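You operate a simulated robot arm through the tools that you are given. There is no shell and no other tool. Be economical: measure what you need, move in short steps, check, and stop when the job is done.

You run a simulated robot arm. Do the job below in one go: nothing can be reset, and whatever is moved stays where it is left.

## Task
Spin the yellow ball and wipe the oil off its crown all round.
Fine: the knob was left at HIGH: turn it to LOW first, start the spinner with dry hands, hold the bench cloth on the crown till no oil shows, lay the cloth back, stop the spinner and let it stand. Touch the turning ball only through the folded cloth, from above; keep out of the splash ring. Drop, tip or break nothing, pinch no finger.

The check looks at the end state, three seconds after you hand in, the way a careful person would. Anything else that was tipped, shoved, dropped, spilled or broken makes it a failure. Flat cloth is picked up by pressing the open fingertips on it (5 to 10 N) and closing them slowly along it; thin cloth reads only 2 to 8 mm in the jaws.

## Robot
A 6-joint arm with a two-finger parallel gripper, fixed in place. Base frame: the origin is at the foot of the arm, x ahead of it, y to its left, z up. Readings come in mm, degrees, newtons and seconds.
With the tool pointing down near the work surface it reaches from about 220 to 400 mm from the base axis. Its first joint turns from -66.0 to 66.0 degrees. Payload 2.9 kg.
The TCP is the grasp point between the finger pads, 30 mm short of the fingertips. In the tool frame z runs along the fingers and y along their closing line. The gripper opens to 110 mm. The fingers are 20 mm wide and 10 mm thick; the gripper's body (48 by 112 mm) begins 55 mm behind the TCP.
Orientation is that of the tool frame in the base frame, as [roll, pitch, yaw] about the fixed x, y, z axes, in that order (R = Rz(yaw) Ry(pitch) Rx(roll)). With the fingers straight down and closing along the base's y, the tool's x points along the base's -x, its y along +y and its z along -z.

## Interface
- The arm moves only by the tool servo_tool. Its argument "commands" is a list of rows, each an object of numbers (a shift or turn left out is 0, a gripper value left out holds the last): "dx", "dy", "dz": the shift along the tool's x, y, z in cm; "ax", "ay", "az": the turn, a rotation vector about the tool's x, y, z in degrees; "grip": the gripper command, from -1 (fully open) to 1 (shut), values between in proportion. In form: [{"dx": .., "dy": .., "dz": .., "ax": .., "ay": .., "az": .., "grip": ..}, ...]. A call has 1 to 12 rows; each row shifts and turns the commanded pose from where the row before left it, along the tool's axes as they then stand. Each row takes 0.2 s and may step no farther than 50 mm and 8.6 degrees from the row before; otherwise, or with a gripper value out of range, the whole call is refused. A pose out of reach is approached as far as the arm can. The call stops where the force on the tool passes 40 N (or 10 N more than at its start, if that is more) or the arm is blocked; 0.2 s more then pass. The fingers move at their own pace (about 108 mm/s each) and stop on an object; they squeeze with about 32 N. The grip force told is the motor's: it shows also when the fingers shut on nothing. Time passes only in rows, and 0.2 s behind the last, so rows that do not move let the fingers close. The reply holds the time, the measured pose of the TCP, the force on the tool along the base axes, the opening and the grip force, in the units named above and with some noise.
- Cameras (640 x 400 px; columns grow to the right, rows downward): "scene" is fixed at [78.9, 433.1, 1384.4]; the picture's right is [-0.76, -0.65, 0.00], its down [-0.38, 0.44, -0.81] and it looks along [0.53, -0.62, -0.58] (base axes); focal length 312 px, centre (320, 200). "wrist" rides on the gripper at [-36, 0, -57] in the tool frame; the picture's right is [0.00, -1.00, 0.00], its down [0.97, 0.00, -0.24] and it looks along [0.24, 0.00, 0.97] (tool axes); focal length 218 px, centre (320, 200). There is no depth. A picture from a camera that has moved, and an enlarged one, comes with that camera's place and axes in the base frame and with its lens.
- capture(camera): a new picture of that camera. It takes no simulated time.
- zoom(camera, box): a new picture of the part [left, top, right, bottom] of that camera's present view, enlarged. It takes no simulated time.
- finish_job(): hands the job in; it is judged then, once.

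Go step by step. Nothing tells you positions but the pictures and the camera data: compare them with the known pose of the tool, close in by small moves and look again before you grip or let go. The budget is 120 turns and 64 pictures, counting those below and the enlarged ones. Unless the task says otherwise, let go and move clear before handing in, and close with one line.

The tools are called after "Emit:" as a command line: name --argument value ..., lists and objects as JSON in quotes. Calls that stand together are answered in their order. servo_tool: Moves the arm, as the interface text tells. Its arguments: {"type":"object","properties":{"commands":{"type":"array"}},"required":["commands"]} The other tools are called the same way: capture (camera) takes a picture; zoom (camera, box) takes an enlarged picture of a part of a camera's view; finish_job () hands the job in.

At the start:

```text
time_s: 0.0
eef_pos: [394.2, -128.8, 1095.5]
orientation: [-180.0, 0.1, 180.0]
force: [1.0, 0.2, 1.4]
gripper_width: 110.2
finger_force: 0.0
```

scene: 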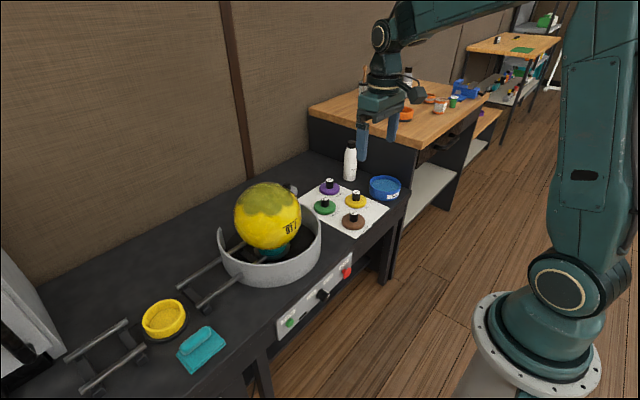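
wrist: 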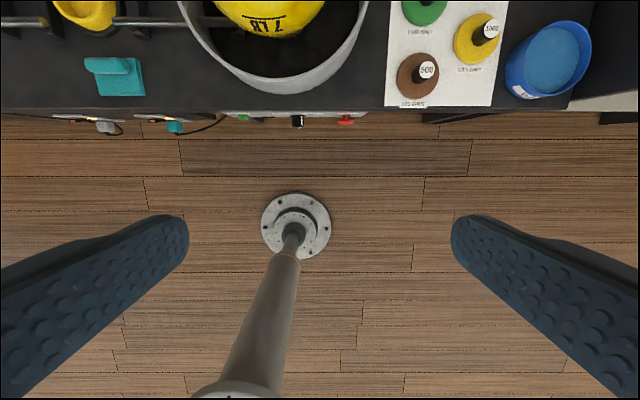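

I see a bench with a yellow ball on a spinner inside a grey splash ring, a front panel with green button, black knob and red button, and a teal cloth to the left. I'll take enlarged views to find positions.

Emit:
zoom --camera "scene" --box '[260, 240, 370, 350]'

Emit:
zoom --camera "scene" --box '[130, 170, 330, 380]'

Emit:
zoom --camera "wrist" --box '[60, 0, 400, 140]'

```text
3.64 times, centred on (315, 295) of scene
camera zoom: at [78.9, 433.1, 1384.4], right [-0.76, -0.65, 0.0], down [-0.38, 0.44, -0.81], along [0.53, -0.62, -0.58], focal length 1134 px, centre (338, -146)
```

zoom: 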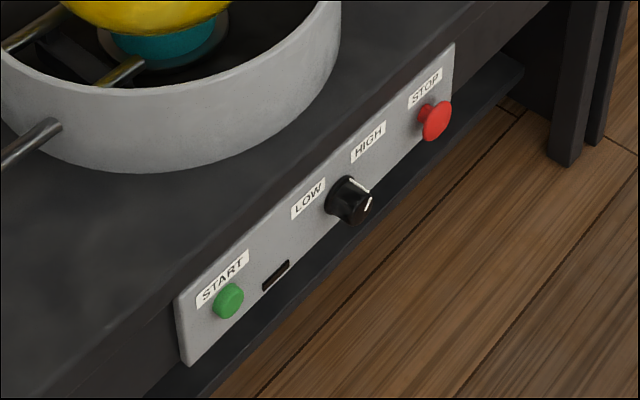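

```text
1.90 times, centred on (230, 275) of scene
camera zoom: at [78.9, 433.1, 1384.4], right [-0.76, -0.65, 0.0], down [-0.38, 0.44, -0.81], along [0.53, -0.62, -0.58], focal length 594 px, centre (491, 57)
```

zoom: 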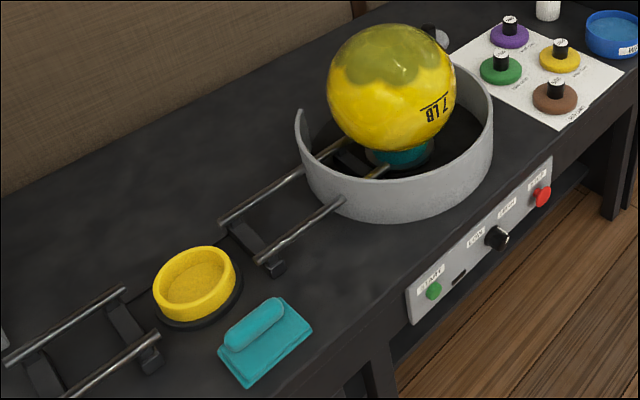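

```text
1.88 times, centred on (230, 70) of wrist
camera zoom: at [429.3, -129.7, 1151.9], right [0.0, -1.0, 0.0], down [-0.97, 0.0, 0.24], along [-0.24, 0.0, -0.97], focal length 411 px, centre (489, 445)
```

zoom: 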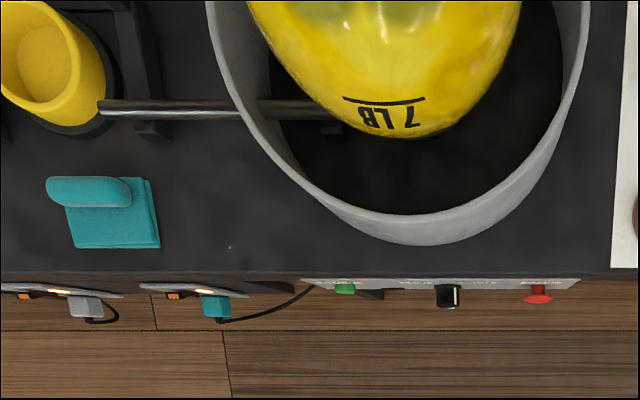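

Triangulating the two views puts the panel at x≈500, z≈540, with START at y≈73, the knob at y≈-71 and STOP at y≈-195. The cloth is at about (577, 308, 615). I'll turn the tool level, facing the panel.

Emit:
servo_tool --commands '[{"ay": -8.2}, {"ay": -8.2}, {"ay": -8.2}, {"ay": -8.2}, {"ay": -8.2}, {"ay": -8.2}, {"ay": -8.2}, {"ay": -8.2}, {"ay": -8.2}, {"ay": -8.2}, {"ay": -8.0}]'

```text
time_s: 2.4
eef_pos: [416.0, -142.2, 1115.7]
orientation: [-178.5, 89.3, -178.7]
force: [1.3, -0.5, 0.0]
gripper_width: 110.0
finger_force: 0.1
out of reach, approached as far as the arm can: row 9, 10, 11
```

The tool is about level. I'll move down and back toward the knob's height for a close look.

Emit:
servo_tool --commands '[{"dz": -2, "dx": 4}, {"dz": -2, "dx": 4}, {"dz": -2, "dx": 4}, {"dz": -2, "dx": 4}, {"dz": -2, "dx": 4}, {"dx": 4}, {"dx": 4}, {"dx": 4}, {"dx": 4}]'

Emit:
capture --camera "wrist"

Emit:
capture --camera "scene"

```text
time_s: 4.4
eef_pos: [428.6, -123.6, 1102.0]
orientation: [-179.1, 88.5, -179.3]
force: [-0.5, -0.2, 0.0]
gripper_width: 110.1
finger_force: 0.0
out of reach, approached as far as the arm can: row 1, 2, 3, 4, 5, 6, 7, 8, 9
```

```text
58 pictures are left
camera wrist: at [373.1, -123.4, 1139.5], right [0.0, -1.0, 0.0], down [-0.27, 0.0, -0.96], along [0.96, 0.0, -0.27], focal length 218 px, centre (320, 200)
```

wrist: 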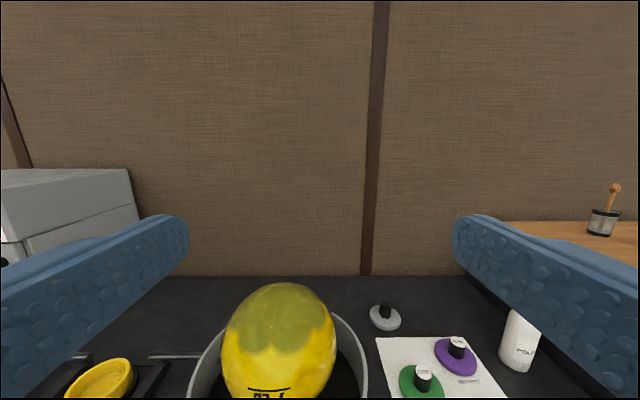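

```text
57 pictures are left
```

scene: 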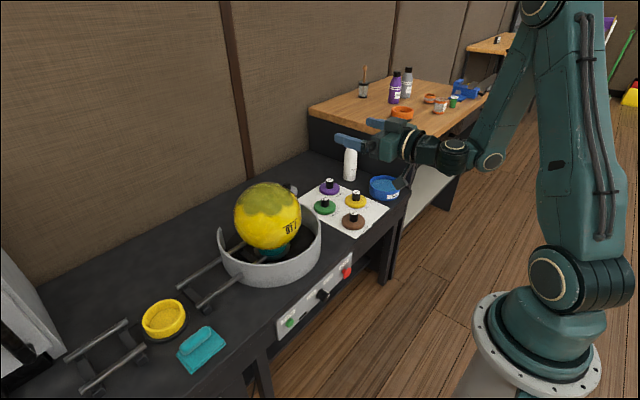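

The arm couldn't pull in that close. I'll check how the command base behaves by moving forward and down in small steps.

Emit:
servo_tool --commands '[{"dz": 1}]'

```text
time_s: 4.8
eef_pos: [441.4, -124.3, 1105.1]
orientation: [-177.5, 89.7, -177.6]
force: [0.1, 0.1, 0.2]
gripper_width: 110.2
finger_force: 0.0
```

Emit:
servo_tool --commands '[{"dx": 4}, {"dx": 4}, {"dx": 4}, {"dx": 4}]'

```text
time_s: 5.8
eef_pos: [515.6, -150.5, 1020.2]
orientation: [-177.9, 89.7, -178.0]
force: [-0.6, 0.4, 0.8]
gripper_width: 110.0
finger_force: 0.1
out of reach, approached as far as the arm can: row 1, 2, 3, 4
```

Level pointing gets less reachable lower down. I'll tilt back toward pointing down and test reach nearer the panel.

Emit:
servo_tool --commands '[{"ay": 8.2}, {"ay": 8.2}, {"ay": 8.2}, {"ay": 8.2}, {"ay": 8.2}]'

```text
time_s: 7.0
eef_pos: [516.0, -151.4, 1019.4]
orientation: [180.0, 48.8, 179.9]
force: [0.0, 0.2, 0.4]
gripper_width: 110.1
finger_force: 0.2
```

Emit:
servo_tool --commands '[{"dx": 3.3, "dz": 1.9, "dy": 1}, {"dx": 3.3, "dz": 1.9, "dy": 1}, {"dx": 3.3, "dz": 1.9, "dy": 1}, {"dx": 3.3, "dz": 1.9, "dy": 1}, {"dx": 3.3, "dz": 1.9, "dy": 1}, {"dx": 3.3, "dz": 1.9, "dy": 1}, {"dx": 3.3, "dz": 1.9, "dy": 1}, {"dx": 3.3, "dz": 1.9, "dy": 1}]'

```text
time_s: 8.8
eef_pos: [458.0, -69.2, 719.9]
orientation: [179.8, 49.0, 180.0]
force: [0.9, 0.4, -0.4]
gripper_width: 110.0
finger_force: 0.0
```

That pose is reachable. I'll look from here.

Emit:
capture --camera "wrist"

```text
56 pictures are left
camera wrist: at [438.3, -68.9, 784.1], right [0.0, -1.0, 0.0], down [-0.82, 0.0, -0.58], along [0.58, 0.0, -0.82], focal length 218 px, centre (320, 200)
```

wrist: 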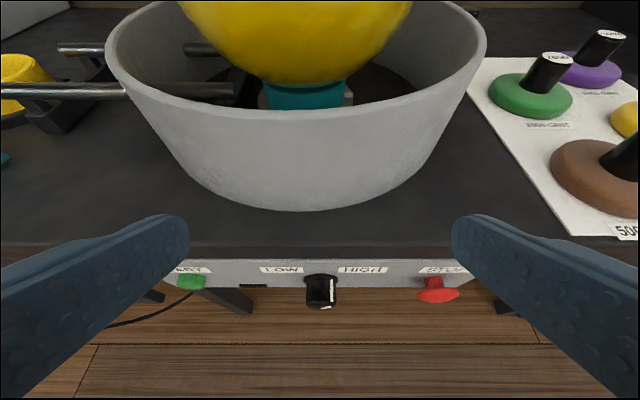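

Emit:
servo_tool --commands '[{"dx": 3.9, "dz": 0.8}, {"dx": 3.9, "dz": 0.8}, {"dx": 3.9, "dz": 0.8}, {"dx": 3.9, "dz": 0.8}]'

Emit:
capture --camera "wrist"

```text
time_s: 9.8
eef_pos: [380.6, -69.6, 581.9]
orientation: [-180.0, 49.1, 179.9]
force: [0.0, 0.1, -0.1]
gripper_width: 110.0
finger_force: 0.1
```

```text
55 pictures are left
camera wrist: at [359.6, -68.9, 646.6], right [0.0, -1.0, 0.0], down [-0.82, 0.0, -0.58], along [0.58, 0.0, -0.82], focal length 218 px, centre (320, 200)
```

wrist: 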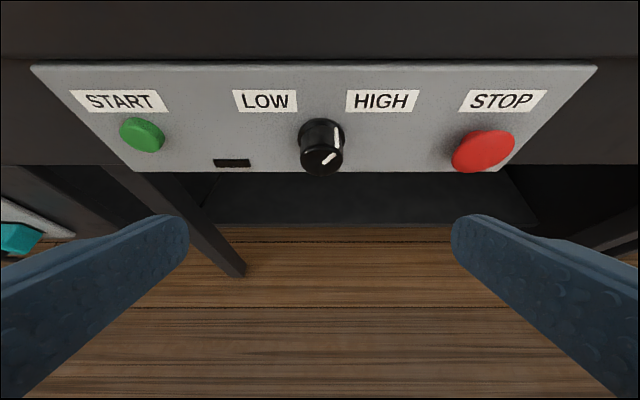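

Emit:
zoom --camera "wrist" --box '[220, 60, 420, 190]'

Emit:
servo_tool --commands '[{"ay": -6}, {"ay": -6}, {"ay": -6}]'

Emit:
capture --camera "wrist"

```text
3.08 times, centred on (320, 125) of wrist
camera zoom: at [359.6, -68.9, 646.6], right [0.0, -1.0, 0.0], down [-0.82, 0.0, -0.58], along [0.58, 0.0, -0.82], focal length 672 px, centre (320, 431)
```

zoom: 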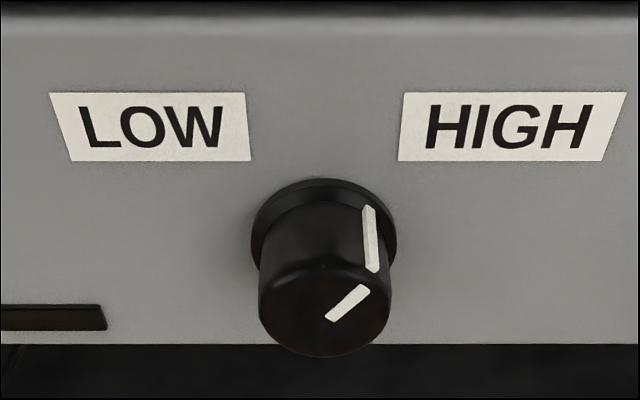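

```text
time_s: 10.6
eef_pos: [417.3, -98.5, 558.3]
orientation: [179.8, 66.9, -179.9]
force: [-0.8, -0.4, -0.4]
gripper_width: 110.1
finger_force: 0.0
out of reach, approached as far as the arm can: row 2, 3
```

```text
53 pictures are left
camera wrist: at [379.4, -99.0, 613.9], right [0.0, -1.0, 0.0], down [-0.6, 0.0, -0.8], along [0.8, 0.0, -0.6], focal length 218 px, centre (320, 200)
```

wrist: 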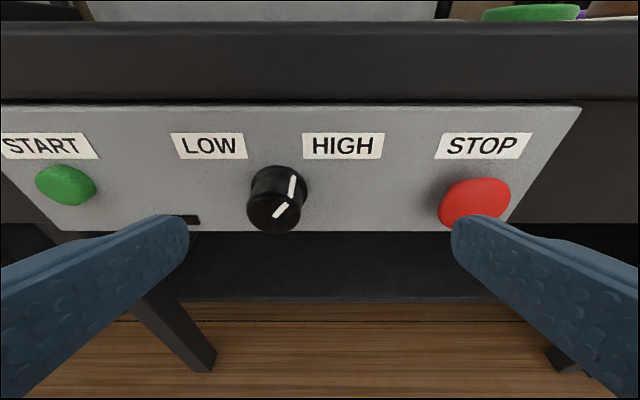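

The knob's face is at about (486, -70, 522), Ø≈34 mm, 30 mm long, pointing about 40° to the right at HIGH. I'll bring the open fingers around in front of it and level the tool.

Emit:
servo_tool --commands '[{"dx": 0.8, "dz": 2, "dy": 1.42}, {"dx": 0.8, "dz": 2, "dy": 1.42}, {"ay": -7}, {"ay": -7}, {"ay": -7}]'

Emit:
capture --camera "wrist"

```text
time_s: 11.6
eef_pos: [478.4, -77.6, 555.6]
orientation: [178.8, 77.2, 178.9]
force: [-14.9, -2.0, 10.1]
gripper_width: 108.9
finger_force: 0.0
out of reach, approached as far as the arm can: row 3, 4
stopped in row 4: the force on the tool passed its limit (the readings are from after the stop); the commanded pose is now the measured one
```

```text
52 pictures are left
camera wrist: at [430.3, -79.2, 602.7], right [0.0, -1.0, 0.0], down [-0.45, 0.0, -0.89], along [0.89, 0.0, -0.45], focal length 218 px, centre (320, 200)
```

wrist: 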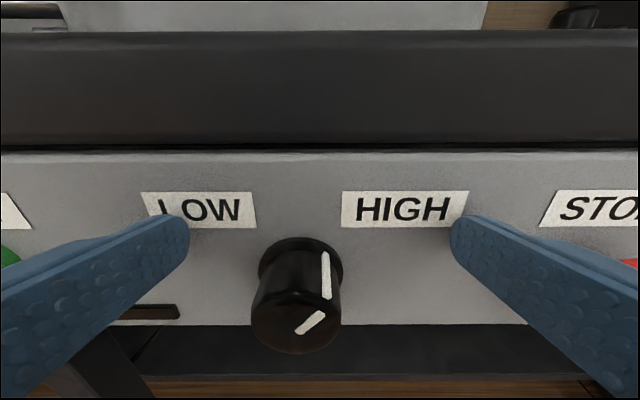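

The fingertips touched the panel as the level pose went out of reach, so I'll back off and use a pitch of about 65°.

Emit:
servo_tool --commands '[{"dz": -1, "ay": 4}, {"dz": -1, "ay": 4}, {"dz": -1, "ay": 4}]'

```text
time_s: 12.4
eef_pos: [449.3, -79.6, 563.5]
orientation: [-179.9, 65.3, 180.0]
force: [-1.4, -0.1, 0.3]
gripper_width: 109.9
finger_force: 0.0
```

Now I'll line up 40 mm short of the knob and pre-rotate the jaw +40° about the knob axis.

Emit:
servo_tool --commands '[{"dx": 3.4, "dz": 0.55, "dy": 0.86}, {}, {"ax": -3.38, "az": 7.25, "dy": -0.112}, {"ax": -3.38, "az": 7.25, "dy": -0.112}, {"ax": -3.38, "az": 7.25, "dy": -0.112}, {"ax": -3.38, "az": 7.25, "dy": -0.112}, {"ax": -3.38, "az": 7.25, "dy": -0.112}]'

Emit:
capture --camera "wrist"

```text
time_s: 14.0
eef_pos: [442.1, -74.8, 529.8]
orientation: [116.3, 44.0, 125.6]
force: [-0.1, 0.8, 0.0]
gripper_width: 110.3
finger_force: 0.1
```

```text
51 pictures are left
camera wrist: at [404.8, -112.3, 572.5], right [0.0, -0.76, -0.65], down [-0.62, 0.5, -0.6], along [0.78, 0.4, -0.48], focal length 218 px, centre (320, 200)
```

wrist: 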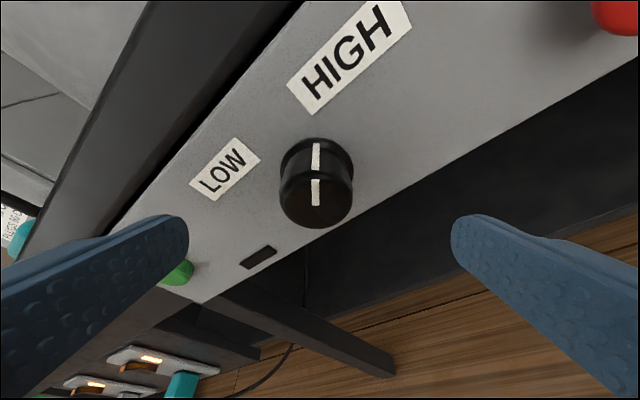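

The pointer now lines up with the jaw frame, confirming the 40° HIGH position. I'll advance straight along x and close on the knob.

Emit:
servo_tool --commands '[{"dx": -0.8, "dz": 1.7}, {"dx": -0.76, "dz": 1.6}, {}, {"grip": -0.2}, {"grip": 0.2}]'

Emit:
capture --camera "wrist"

```text
time_s: 15.2
eef_pos: [478.9, -74.4, 530.9]
orientation: [116.4, 44.1, 125.7]
force: [0.1, 0.2, 0.5]
gripper_width: 44.0
finger_force: 0.0
```

```text
50 pictures are left
camera wrist: at [441.0, -111.3, 573.3], right [0.0, -0.77, -0.64], down [-0.62, 0.5, -0.6], along [0.78, 0.4, -0.48], focal length 218 px, centre (320, 200)
```

wrist: 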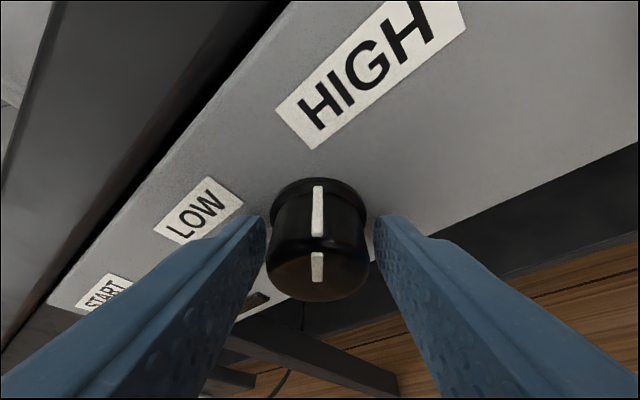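

Well centred. I'll close and check the hold, then turn.

Emit:
servo_tool --commands '[{"grip": 0.6}, {"grip": 0.8}, {}]'

Emit:
servo_tool --commands '[{"ax": 3.38, "az": -7.25, "dy": 0.112}, {"ax": 3.38, "az": -7.25, "dy": 0.112}, {"ax": 3.38, "az": -7.25, "dy": 0.112}, {"ax": 3.38, "az": -7.25, "dy": 0.112}, {"ax": 3.38, "az": -7.25, "dy": 0.112}]'

Emit:
capture --camera "wrist"

```text
time_s: 16.0
eef_pos: [478.3, -74.6, 530.7]
orientation: [116.1, 44.1, 125.5]
force: [-0.4, 9.2, 10.1]
gripper_width: 33.9
finger_force: 45.1
```

```text
time_s: 17.2
eef_pos: [478.1, -70.2, 532.1]
orientation: [-180.0, 65.3, -179.9]
force: [-3.7, 18.1, 11.4]
gripper_width: 33.8
finger_force: 44.6
```

```text
49 pictures are left
camera wrist: at [440.9, -70.1, 588.6], right [0.0, -1.0, 0.0], down [-0.62, 0.0, -0.78], along [0.78, 0.0, -0.62], focal length 218 px, centre (320, 200)
```

wrist: 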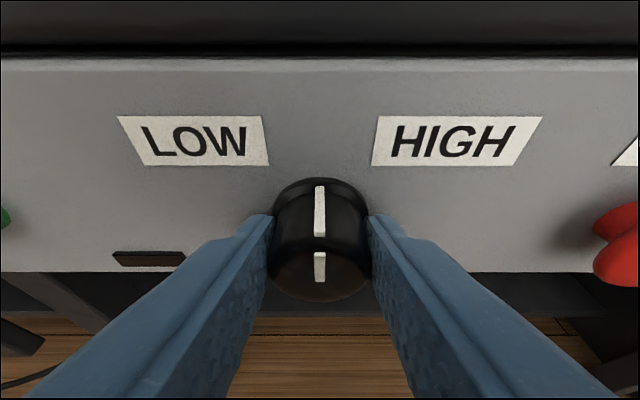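

The knob follows the turn. I'll continue the other 40° with a slight sideways relief.

Emit:
servo_tool --commands '[{"ax": 3.38, "az": -7.25, "dy": 0.16}, {"ax": 3.38, "az": -7.25, "dy": 0.15}, {"ax": 3.38, "az": -7.25, "dy": 0.112}, {"ax": 3.38, "az": -7.25, "dy": 0.112}, {"ax": 3.38, "az": -7.25, "dy": 0.112}]'

Emit:
capture --camera "wrist"

```text
time_s: 17.9
eef_pos: [478.1, -68.0, 533.9]
orientation: [-146.4, 60.3, -150.0]
force: [6.8, -3.2, -4.8]
gripper_width: 33.6
finger_force: 44.9
out of reach, approached as far as the arm can: row 3
stopped in row 3: the force on the tool passed its limit (the readings are from after the stop); the commanded pose is now the measured one
```

```text
48 pictures are left
camera wrist: at [441.5, -52.0, 588.5], right [0.0, -0.96, 0.28], down [-0.63, -0.21, -0.74], along [0.77, -0.17, -0.61], focal length 218 px, centre (320, 200)
```

wrist: 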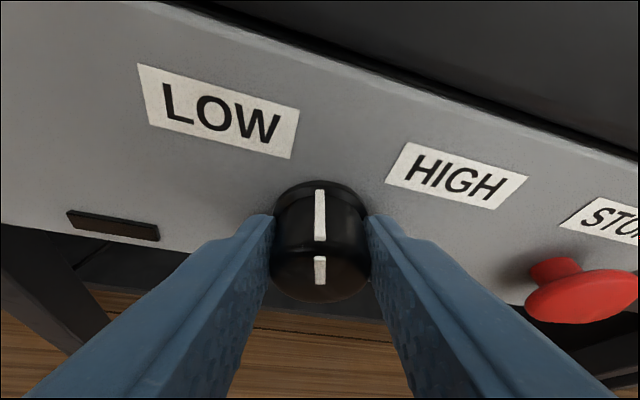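

Reach ended after 16° past centre. I'll open a little, turn the jaw back 30° around the knob, regrip and continue.

Emit:
servo_tool --commands '[{"grip": -0.1}, {}, {"ax": -3.17, "az": 6.8, "dy": -0.105}, {"ax": -3.17, "az": 6.8, "dy": -0.105}, {"ax": -3.17, "az": 6.8, "dy": -0.105}, {"ax": -3.17, "az": 6.8, "dy": -0.105}, {}]'

Emit:
capture --camera "wrist"

```text
time_s: 19.5
eef_pos: [476.5, -71.6, 536.1]
orientation: [149.4, 61.1, 152.1]
force: [0.0, 0.0, -0.1]
gripper_width: 60.3
finger_force: 0.1
```

```text
47 pictures are left
camera wrist: at [440.6, -85.6, 589.0], right [-0.01, -0.97, -0.25], down [-0.63, 0.19, -0.75], along [0.78, 0.15, -0.61], focal length 218 px, centre (320, 200)
```

wrist: 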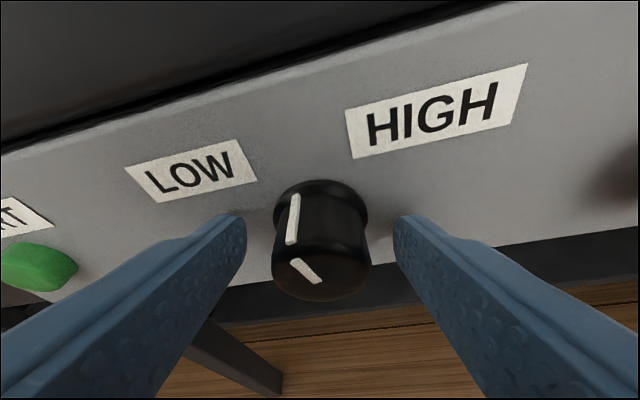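

Emit:
servo_tool --commands '[{"dx": 0.3, "dz": 0.12}, {"grip": 0.4}, {"grip": 0.8}, {}, {"ax": 3.38, "az": -7.25, "dy": 0.112}, {"ax": 3.38, "az": -7.25, "dy": 0.112}, {"ax": 3.38, "az": -7.25, "dy": 0.112}, {}]'

Emit:
capture --camera "wrist"

```text
time_s: 21.3
eef_pos: [477.6, -69.6, 531.0]
orientation: [-157.6, 62.7, -160.1]
force: [11.9, -23.2, -24.8]
gripper_width: 33.8
finger_force: 44.7
```

```text
46 pictures are left
camera wrist: at [441.0, -58.9, 586.9], right [-0.01, -0.98, 0.17], down [-0.63, -0.13, -0.76], along [0.77, -0.11, -0.62], focal length 218 px, centre (320, 200)
```

wrist: 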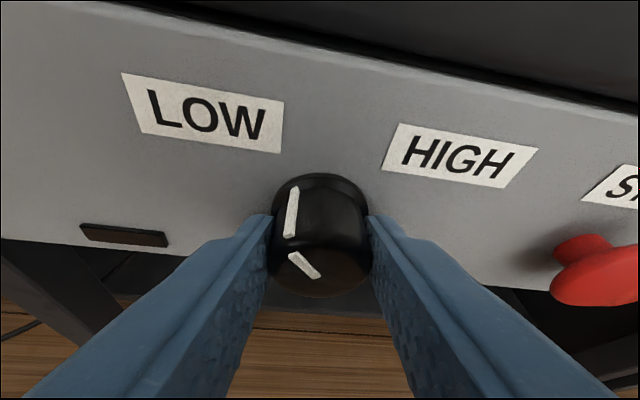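

The pointer is now about 40° to the left, mirror of the start. I'll release, back off and check.

Emit:
servo_tool --commands '[{"grip": -0.1}, {}, {"dx": 0.84, "dz": -1.8}, {"dx": 0.84, "dz": -1.8}, {"ax": -2.1, "az": 4.5}, {"ax": -2.1, "az": 4.5}]'

Emit:
capture --camera "wrist"

```text
time_s: 22.7
eef_pos: [437.3, -67.5, 532.6]
orientation: [179.6, 64.6, 179.4]
force: [0.1, -0.5, 0.1]
gripper_width: 60.5
finger_force: 0.1
```

```text
45 pictures are left
camera wrist: at [401.0, -67.7, 588.1], right [0.0, -1.0, 0.0], down [-0.63, 0.01, -0.77], along [0.77, 0.0, -0.63], focal length 218 px, centre (320, 200)
```

wrist: 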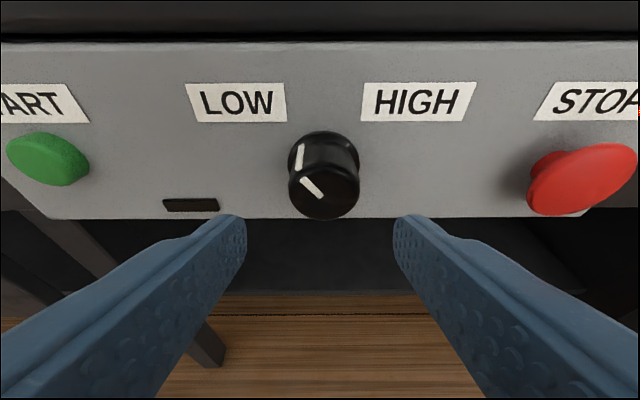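

LOW is set. Next, I'll shut the fingers and slide over in front of START.

Emit:
servo_tool --commands '[{"grip": 1, "dy": 3.5}, {"dy": 3.5}, {"dy": 3.5}, {"dy": 3.5}, {}]'

Emit:
capture --camera "wrist"

```text
time_s: 23.9
eef_pos: [437.7, 22.5, 533.0]
orientation: [179.8, 64.5, 179.6]
force: [0.1, -0.8, 0.0]
gripper_width: 0.0
finger_force: 31.7
out of reach, approached as far as the arm can: row 3, 4
```

```text
44 pictures are left
camera wrist: at [400.8, 22.1, 590.1], right [0.0, -1.0, 0.0], down [-0.63, 0.0, -0.77], along [0.77, 0.0, -0.63], focal length 218 px, centre (320, 200)
```

wrist: 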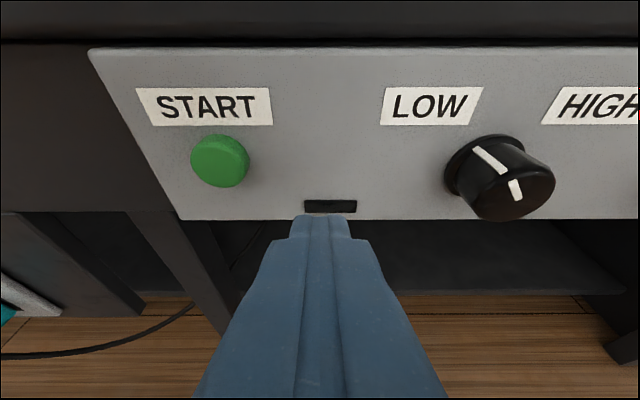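

The yaw has to follow the base joint. I'll turn about the vertical by 16° and then move in front of START, at about (503, 75, 534).

Emit:
servo_tool --commands '[{"ax": -7.2, "az": -3.4}, {"ax": -7.2, "az": -3.4}, {"dx": -0.7, "dy": 2.06, "dz": 0.71}, {"dx": -0.7, "dy": 2.06, "dz": 0.71}, {}]'

Emit:
capture --camera "wrist"

```text
time_s: 25.1
eef_pos: [445.9, 67.2, 540.5]
orientation: [179.8, 64.7, -164.5]
force: [-0.6, 0.3, -0.4]
gripper_width: 0.0
finger_force: 31.6
```

```text
43 pictures are left
camera wrist: at [410.7, 57.5, 596.7], right [0.27, -0.96, 0.0], down [-0.61, -0.17, -0.77], along [0.75, 0.21, -0.63], focal length 218 px, centre (320, 200)
```

wrist: 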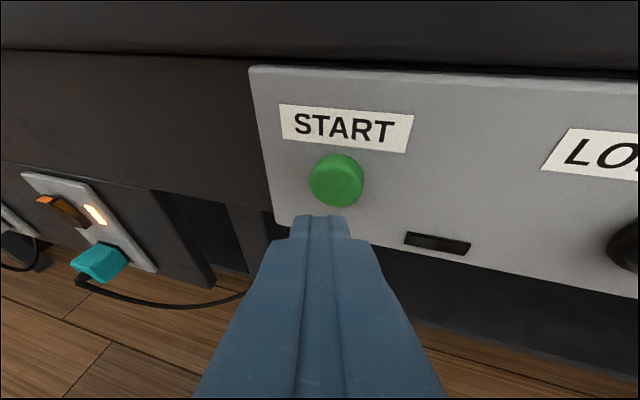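

Aim confirmed. I'll press slowly along x.

Emit:
servo_tool --commands '[{"dx": -0.82, "dy": -0.53, "dz": 1.74}, {"dx": -0.164, "dy": -0.107, "dz": 0.348}, {"dx": -0.12, "dy": -0.08, "dz": 0.26}]'

```text
time_s: 25.9
eef_pos: [472.6, 67.3, 538.4]
orientation: [179.8, 64.6, -164.6]
force: [-4.1, -1.3, 0.5]
gripper_width: 0.0
finger_force: 32.1
```

Emit:
servo_tool --commands '[{"dx": -0.08, "dy": -0.053, "dz": 0.174}, {"dx": -0.08, "dy": -0.053, "dz": 0.174}]'

Emit:
zoom --camera "scene" --box '[160, 160, 380, 380]'

```text
time_s: 26.5
eef_pos: [476.1, 67.5, 538.0]
orientation: [179.7, 64.4, -164.7]
force: [-14.5, -3.3, 0.1]
gripper_width: 0.0
finger_force: 31.9
```

```text
1.82 times, centred on (270, 270) of scene
camera zoom: at [78.8, 433.1, 1384.4], right [-0.76, -0.65, 0.0], down [-0.38, 0.44, -0.81], along [0.53, -0.62, -0.58], focal length 567 px, centre (411, 73)
```

zoom: 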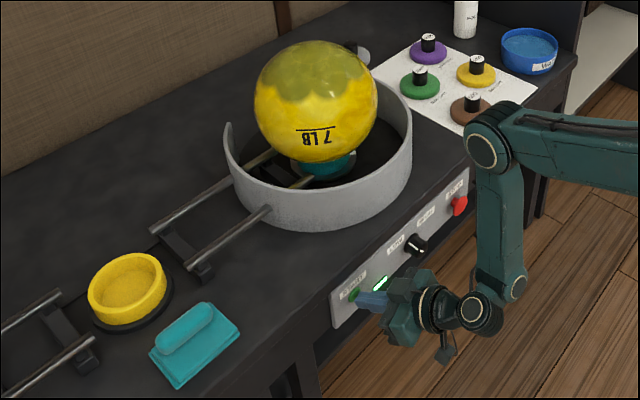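

The indicator is lit green and the ball is turning on LOW. I'll back off, rise, and turn the tool downward for the cloth.

Emit:
servo_tool --commands '[{"dx": 1.45, "dy": 0.93, "dz": -3.05}, {"dx": -4.1, "dy": 1.16, "dz": -1.6, "grip": -1}, {"dx": -4.1, "dy": 1.16, "dz": -1.6}, {"dx": -4.1, "dy": 1.16, "dz": -1.6}, {"dx": -4.1, "dy": 1.16, "dz": -1.6}, {"dx": -4.1, "dy": 1.16, "dz": -1.6}]'

Emit:
servo_tool --commands '[{"ay": 8.1}, {"ay": 8.1}, {"ay": 8.1}, {"ay": 8.1}, {"ay": 8.1}, {"ay": 8.1}, {"ay": 8.1}, {"ay": 8.1}]'

```text
time_s: 27.9
eef_pos: [458.0, 129.8, 756.0]
orientation: [179.8, 64.6, -164.6]
force: [0.3, 0.4, -0.3]
gripper_width: 110.1
finger_force: 0.1
out of reach, approached as far as the arm can: row 3, 4
```

```text
time_s: 29.7
eef_pos: [458.6, 129.2, 754.8]
orientation: [179.9, -0.1, -164.4]
force: [0.4, -0.1, 0.7]
gripper_width: 110.1
finger_force: 0.1
out of reach, approached as far as the arm can: row 1
```

Emit:
servo_tool --commands '[{"dx": -3.05, "dy": 3.3}, {"dx": -3.05, "dy": 3.3}, {"dx": -3.05, "dy": 3.3}, {"dx": -3.05, "dy": 3.3}]'

Emit:
capture --camera "wrist"

```text
time_s: 30.7
eef_pos: [540.5, 289.4, 754.1]
orientation: [180.0, -0.3, -164.4]
force: [-0.4, -0.2, -0.2]
gripper_width: 109.8
finger_force: 0.0
```

```text
41 pictures are left
camera wrist: at [574.8, 299.3, 810.4], right [0.27, -0.96, 0.0], down [-0.93, -0.26, 0.24], along [-0.23, -0.06, -0.97], focal length 218 px, centre (320, 200)
```

wrist: 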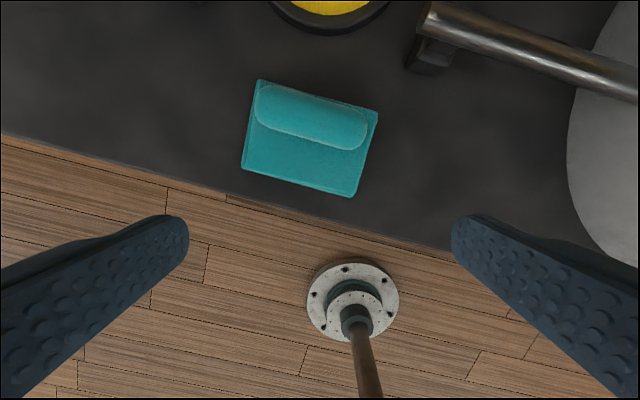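

The cloth's ridge is at about (594, 311), running along y. I'll turn the jaw to close along x and move over it.

Emit:
servo_tool --commands '[{"az": -8.27}, {"az": -8.27}, {"az": -8.27}, {"az": -8.27}, {"az": -8.27}, {"az": -8.27}, {"az": -8.27}, {"az": -8.27}, {"az": -8.27}]'

```text
time_s: 32.7
eef_pos: [540.6, 290.3, 755.8]
orientation: [179.8, 0.1, -89.7]
force: [0.1, 0.4, 0.0]
gripper_width: 110.0
finger_force: 0.1
```

Emit:
servo_tool --commands '[{"dy": -2.7, "dx": -1.05, "dz": 2}, {"dy": -2.65, "dx": -1.05, "dz": 2}, {"dz": 1}]'

Emit:
capture --camera "wrist"

Emit:
zoom --camera "scene" --box '[130, 250, 290, 390]'

```text
time_s: 33.5
eef_pos: [587.7, 306.1, 706.1]
orientation: [179.8, 0.0, -89.9]
force: [0.2, -0.1, 0.4]
gripper_width: 110.2
finger_force: 0.1
out of reach, approached as far as the arm can: row 2
```

```text
40 pictures are left
camera wrist: at [587.8, 342.5, 762.0], right [1.0, 0.0, 0.0], down [0.0, -0.97, 0.24], along [0.0, -0.24, -0.97], focal length 218 px, centre (320, 200)
```

wrist: 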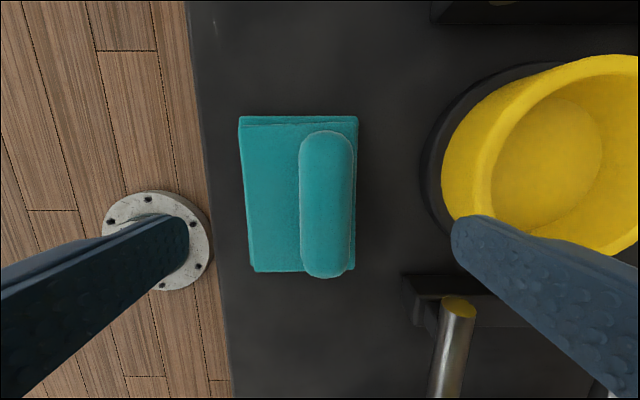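

```text
2.86 times, centred on (210, 320) of scene
camera zoom: at [78.9, 433.1, 1384.4], right [-0.76, -0.65, 0.0], down [-0.38, 0.44, -0.81], along [0.53, -0.62, -0.58], focal length 891 px, centre (634, -143)
```

zoom: 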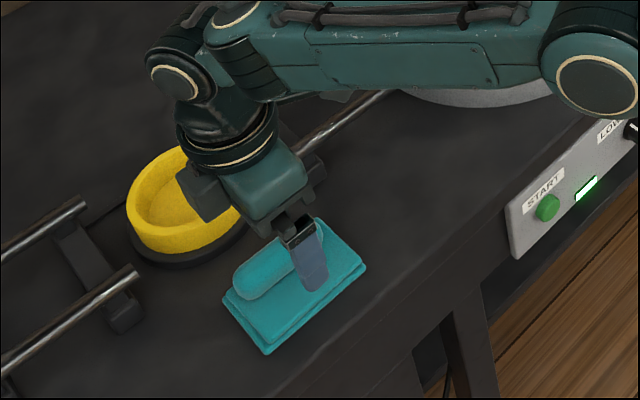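

The yellow tray is close, so I'll narrow the opening to about 60 mm, centre on the ridge and descend partway.

Emit:
servo_tool --commands '[{"grip": -0.09, "dy": -0.4, "dx": -0.2}, {"dz": 1.5}, {"dz": 1.5}]'

Emit:
capture --camera "wrist"

```text
time_s: 34.3
eef_pos: [582.4, 304.0, 675.4]
orientation: [179.7, 0.0, -89.9]
force: [-0.5, 0.1, -0.3]
gripper_width: 60.0
finger_force: 0.2
out of reach, approached as far as the arm can: row 1, 3
```

```text
38 pictures are left
camera wrist: at [582.2, 339.4, 733.3], right [1.0, 0.0, 0.0], down [0.0, -0.97, 0.24], along [0.0, -0.24, -0.97], focal length 218 px, centre (320, 200)
```

wrist: 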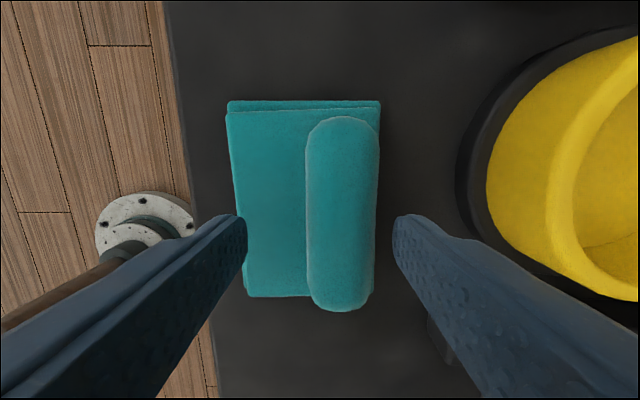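

Straight-down reach ends around radius 657 mm here. I'll look at the arm's posture to see what limits it.

Emit:
capture --camera "scene"

```text
37 pictures are left
```

scene: 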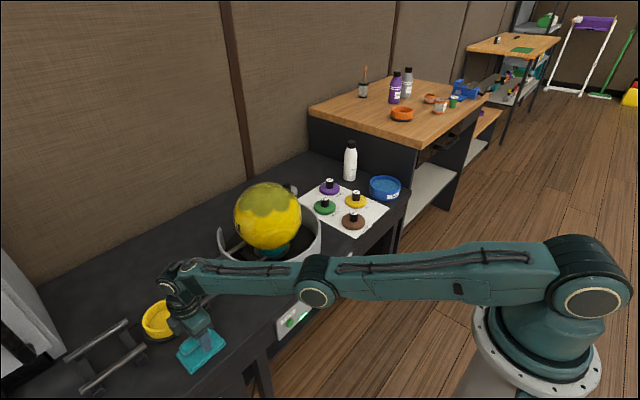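

The arm is nearly stretched out. A 5° lean and gripping the ridge a little nearer than its middle will bring it into reach.

Emit:
servo_tool --commands '[{"dx": 0.7, "ay": -5}, {"dy": -0.9}, {}]'

Emit:
capture --camera "wrist"

```text
time_s: 35.1
eef_pos: [593.2, 295.0, 676.9]
orientation: [179.8, 5.1, -89.9]
force: [-0.8, 0.1, -1.2]
gripper_width: 60.1
finger_force: 0.1
out of reach, approached as far as the arm can: row 1, 2
```

```text
36 pictures are left
camera wrist: at [592.4, 326.2, 736.9], right [1.0, 0.0, 0.0], down [0.0, -0.99, 0.15], along [0.0, -0.15, -0.99], focal length 218 px, centre (320, 200)
```

wrist: 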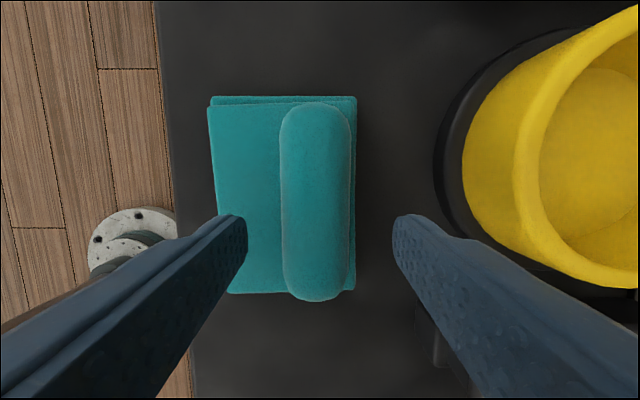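

Emit:
servo_tool --commands '[{"dz": 0.6}, {"dz": 0.6}, {"dz": 0.3}]'

Emit:
capture --camera "wrist"

Emit:
zoom --camera "scene" --box '[150, 290, 260, 390]'

```text
time_s: 35.9
eef_pos: [590.3, 292.8, 664.4]
orientation: [179.9, 5.2, -89.9]
force: [-1.8, -2.1, 6.0]
gripper_width: 60.7
finger_force: 1.2
out of reach, approached as far as the arm can: row 2
```

```text
35 pictures are left
camera wrist: at [589.5, 325.0, 723.8], right [1.0, 0.0, 0.0], down [0.0, -0.99, 0.15], along [0.0, -0.15, -0.99], focal length 218 px, centre (320, 200)
```

wrist: 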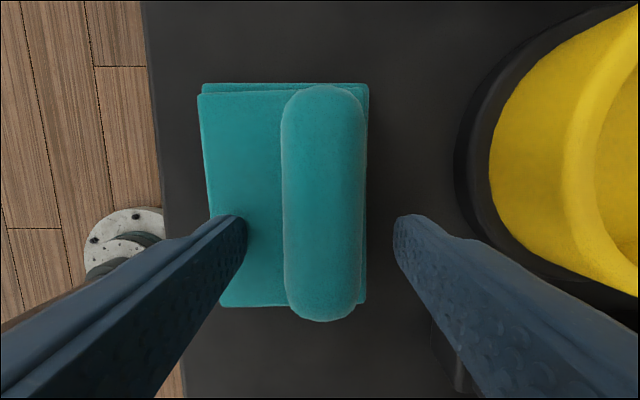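

```text
4.00 times, centred on (205, 340) of scene
camera zoom: at [78.8, 433.0, 1384.4], right [-0.76, -0.65, 0.0], down [-0.38, 0.44, -0.81], along [0.53, -0.62, -0.58], focal length 1247 px, centre (780, -360)
```

zoom: 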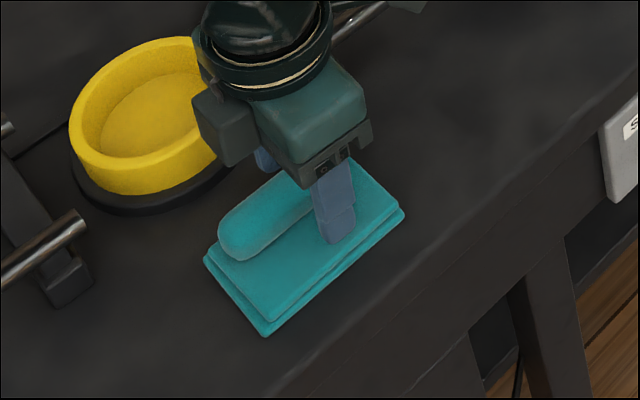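

The near finger rests lightly on the pad at 6 N. I'll lift 1 mm and close on the ridge slowly.

Emit:
servo_tool --commands '[{"dz": -0.1, "grip": 0.1}, {"grip": 0.25}, {"grip": 0.4}, {"grip": 0.6}, {"grip": 0.8}, {"grip": 1}]'

Emit:
capture --camera "wrist"

```text
time_s: 37.3
eef_pos: [590.3, 293.0, 665.4]
orientation: [179.8, 5.1, -89.9]
force: [-0.1, -0.2, 2.6]
gripper_width: 27.1
finger_force: 32.2
```

```text
33 pictures are left
camera wrist: at [589.2, 325.1, 724.2], right [1.0, 0.0, 0.0], down [0.0, -0.99, 0.15], along [0.0, -0.15, -0.99], focal length 218 px, centre (320, 200)
```

wrist: 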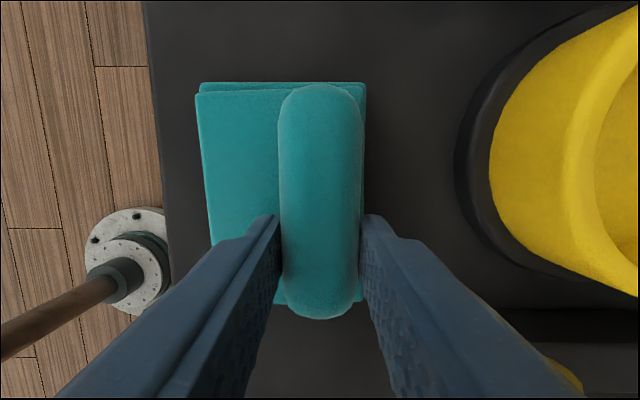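

Held at 27 mm. I'll lift straight up and check.

Emit:
servo_tool --commands '[{"dz": -1, "dx": -0.09}, {"dz": -3, "dx": -0.26}, {"dz": -4, "dx": 1}, {"dz": -4, "dx": 1}, {"dz": -4, "dx": 1}]'

Emit:
capture --camera "scene"

Emit:
capture --camera "wrist"

```text
time_s: 38.5
eef_pos: [618.0, 266.7, 817.8]
orientation: [179.7, 5.2, -89.8]
force: [-0.2, -0.4, -0.3]
gripper_width: 27.1
finger_force: 31.9
out of reach, approached as far as the arm can: row 2, 3, 4
```

```text
32 pictures are left
```

scene: 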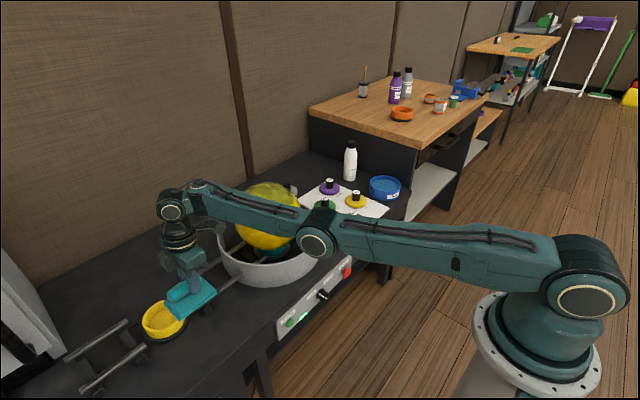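

```text
31 pictures are left
camera wrist: at [617.4, 297.0, 877.1], right [1.0, 0.0, -0.01], down [0.0, -0.99, 0.15], along [-0.01, -0.15, -0.99], focal length 218 px, centre (320, 200)
```

wrist: 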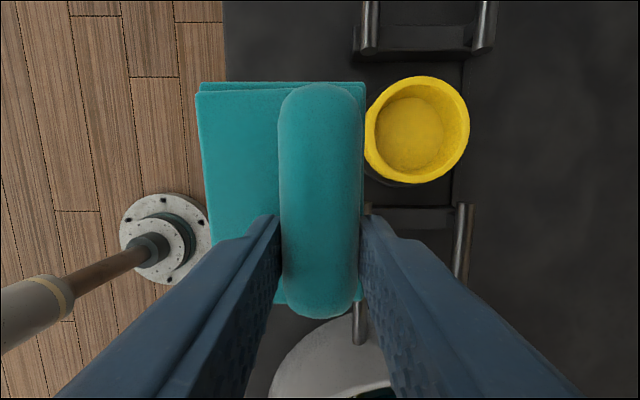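

The cloth is held firmly and stays flat. I'll rise and carry it toward the ball, stopping short to look.

Emit:
servo_tool --commands '[{"dz": -3.7, "dx": 3}, {"dz": -3.7, "dx": 3}, {"dz": -3.7, "dx": 3}, {"dz": -3.7, "dx": 3}, {"dx": 4}, {"dx": 4}, {"dx": 4}, {"dx": 4}]'

Emit:
capture --camera "wrist"

Emit:
capture --camera "scene"

```text
time_s: 40.3
eef_pos: [624.5, -25.4, 942.1]
orientation: [179.8, 5.1, -89.9]
force: [0.2, 0.0, -0.7]
gripper_width: 27.1
finger_force: 32.4
out of reach, approached as far as the arm can: row 6
```

```text
30 pictures are left
camera wrist: at [623.2, 5.2, 1002.2], right [1.0, 0.0, 0.0], down [0.0, -0.99, 0.15], along [0.0, -0.15, -0.99], focal length 218 px, centre (320, 200)
```

wrist: 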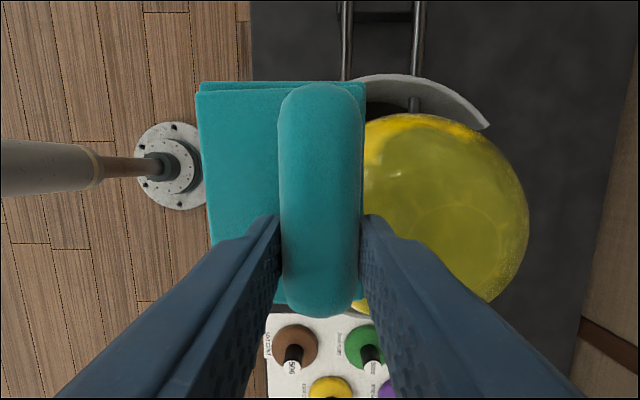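

```text
29 pictures are left
```

scene: 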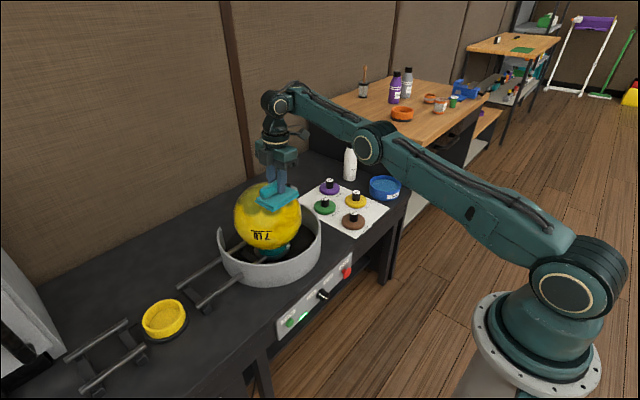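

The overhead view agrees with the ball at about (704, -45, 765), R≈105, top ≈870. I'll lean the tool outward 15° so the pad lies tangent on the near side of the crown, which also helps reach.

Emit:
servo_tool --commands '[{"ax": 7.5, "dz": -1}, {"ax": 7.5}, {}]'

Emit:
zoom --camera "scene" --box '[200, 70, 360, 290]'

```text
time_s: 41.1
eef_pos: [654.4, -30.4, 965.5]
orientation: [-169.9, 5.4, -89.9]
force: [0.4, -0.8, -0.4]
gripper_width: 26.8
finger_force: 32.1
out of reach, approached as far as the arm can: row 1, 2
```

```text
1.82 times, centred on (280, 180) of scene
camera zoom: at [79.0, 433.1, 1384.4], right [-0.76, -0.65, 0.0], down [-0.38, 0.44, -0.81], along [0.53, -0.62, -0.58], focal length 567 px, centre (393, 236)
```

zoom: 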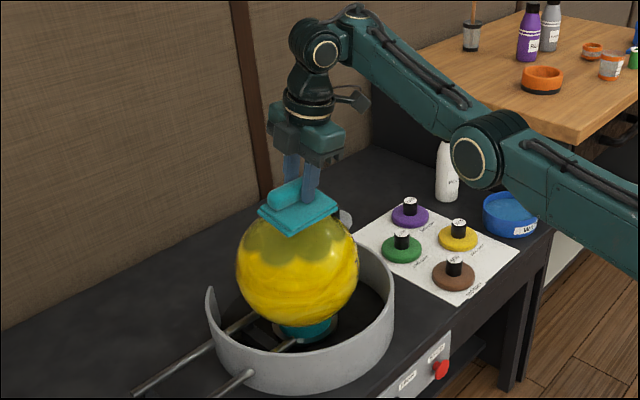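

At 10° lean the pad looks right over the crown. I'll move to about 20 mm above contact.

Emit:
servo_tool --commands '[{"dx": 1.4, "dy": -1.55, "dz": 0.7}, {"dx": 1.4, "dy": -1.55, "dz": 0.7}, {"dz": 0.7}, {"dz": 0.7}]'

Emit:
zoom --camera "scene" --box '[200, 130, 340, 270]'

Emit:
capture --camera "wrist"

```text
time_s: 42.1
eef_pos: [689.6, -55.3, 940.5]
orientation: [-170.0, 5.4, -89.8]
force: [-0.4, 0.4, -1.1]
gripper_width: 27.3
finger_force: 32.1
```

```text
2.86 times, centred on (270, 200) of scene
camera zoom: at [79.0, 433.1, 1384.4], right [-0.76, -0.65, 0.0], down [-0.38, 0.44, -0.81], along [0.53, -0.62, -0.58], focal length 891 px, centre (463, 200)
```

zoom: 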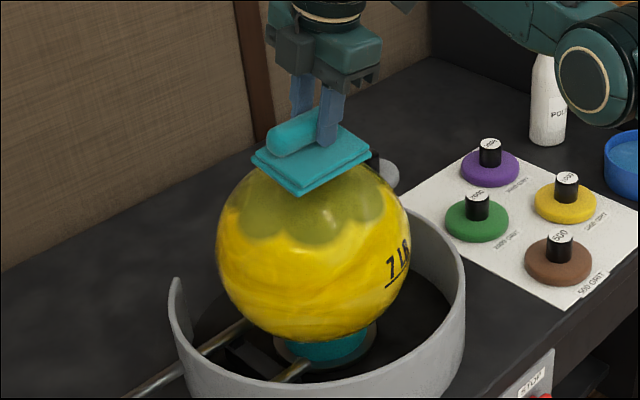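

```text
26 pictures are left
camera wrist: at [679.1, -25.2, 1000.2], right [0.98, -0.01, 0.17], down [-0.04, -0.99, 0.14], along [0.17, -0.15, -0.97], focal length 218 px, centre (320, 200)
```

wrist: 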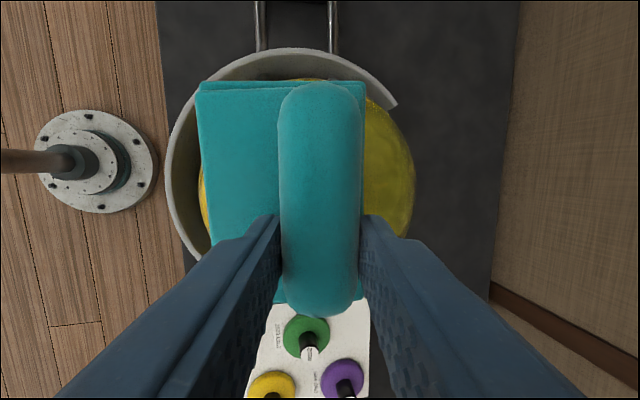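

Well placed. I'll descend in small steps along the tool axis until light contact.

Emit:
servo_tool --commands '[{"dz": 0.5}, {"dz": 0.5}, {"dz": 0.3}, {"dz": 0.2}]'

```text
time_s: 43.1
eef_pos: [692.2, -55.5, 925.0]
orientation: [-170.0, 5.4, -89.9]
force: [-0.2, 0.2, -0.2]
gripper_width: 26.9
finger_force: 32.1
```

Emit:
servo_tool --commands '[{"dz": 0.2}, {"dz": 0.2}]'

```text
time_s: 43.7
eef_pos: [692.4, -54.3, 922.7]
orientation: [-170.0, 5.3, -89.8]
force: [0.6, -0.5, -0.4]
gripper_width: 27.1
finger_force: 32.0
```

Emit:
servo_tool --commands '[{"dz": 0.2}, {"dz": 0.2}]'

Emit:
zoom --camera "scene" --box '[200, 130, 340, 270]'

```text
time_s: 44.3
eef_pos: [693.7, -54.2, 918.2]
orientation: [-170.0, 5.4, -89.9]
force: [0.2, 0.1, -0.2]
gripper_width: 26.9
finger_force: 32.5
```

```text
2.86 times, centred on (270, 200) of scene
camera zoom: at [79.0, 433.1, 1384.4], right [-0.76, -0.65, 0.0], down [-0.38, 0.44, -0.81], along [0.53, -0.62, -0.58], focal length 891 px, centre (463, 200)
```

zoom: 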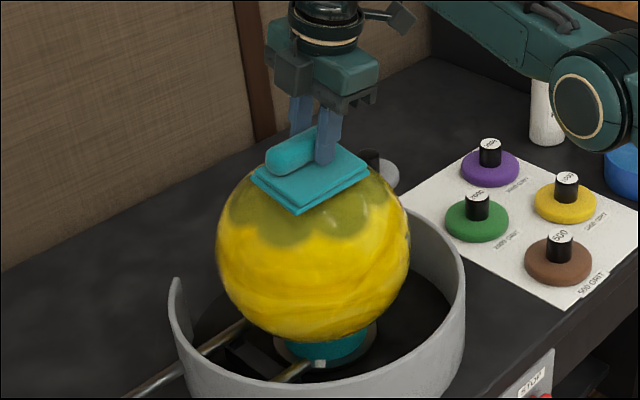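

Still no contact; I'll continue in 2 mm steps.

Emit:
servo_tool --commands '[{"dz": 0.2}, {"dz": 0.2}]'

Emit:
servo_tool --commands '[{"dz": 0.2}, {"dz": 0.1}]'

```text
time_s: 44.9
eef_pos: [694.1, -53.2, 915.3]
orientation: [-169.9, 5.4, -89.7]
force: [0.3, -0.4, -0.4]
gripper_width: 27.1
finger_force: 31.7
```

```text
time_s: 45.5
eef_pos: [695.6, -54.3, 914.6]
orientation: [-169.8, 5.3, -89.8]
force: [-5.5, -4.5, 15.8]
gripper_width: 27.3
finger_force: 32.2
```

Contact at about 16 N; I'll ease off 0.5 mm and hold while the ball turns.

Emit:
servo_tool --commands '[{"dz": -0.05}, {}, {}, {}, {}, {}, {}, {}, {}, {}]'

Emit:
zoom --camera "scene" --box '[200, 130, 340, 270]'

```text
time_s: 46.3
eef_pos: [697.2, -53.9, 919.0]
orientation: [-169.2, 5.3, -89.6]
force: [-0.1, 0.6, -0.9]
gripper_width: 27.2
finger_force: 32.4
stopped in row 4: the force on the tool passed its limit (the readings are from after the stop); the commanded pose is now the measured one
```

```text
2.86 times, centred on (270, 200) of scene
camera zoom: at [78.9, 433.1, 1384.4], right [-0.76, -0.65, 0.0], down [-0.38, 0.44, -0.81], along [0.53, -0.62, -0.58], focal length 891 px, centre (463, 200)
```

zoom: 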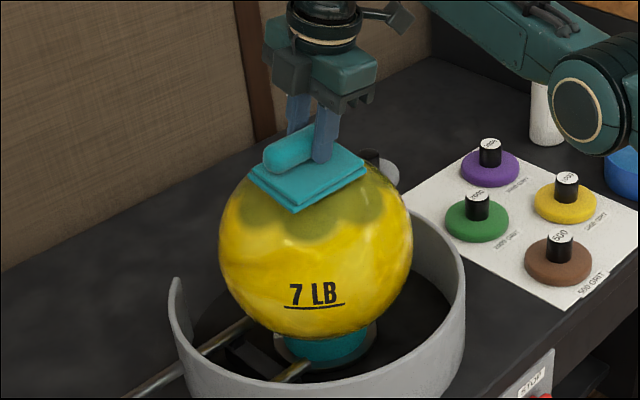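

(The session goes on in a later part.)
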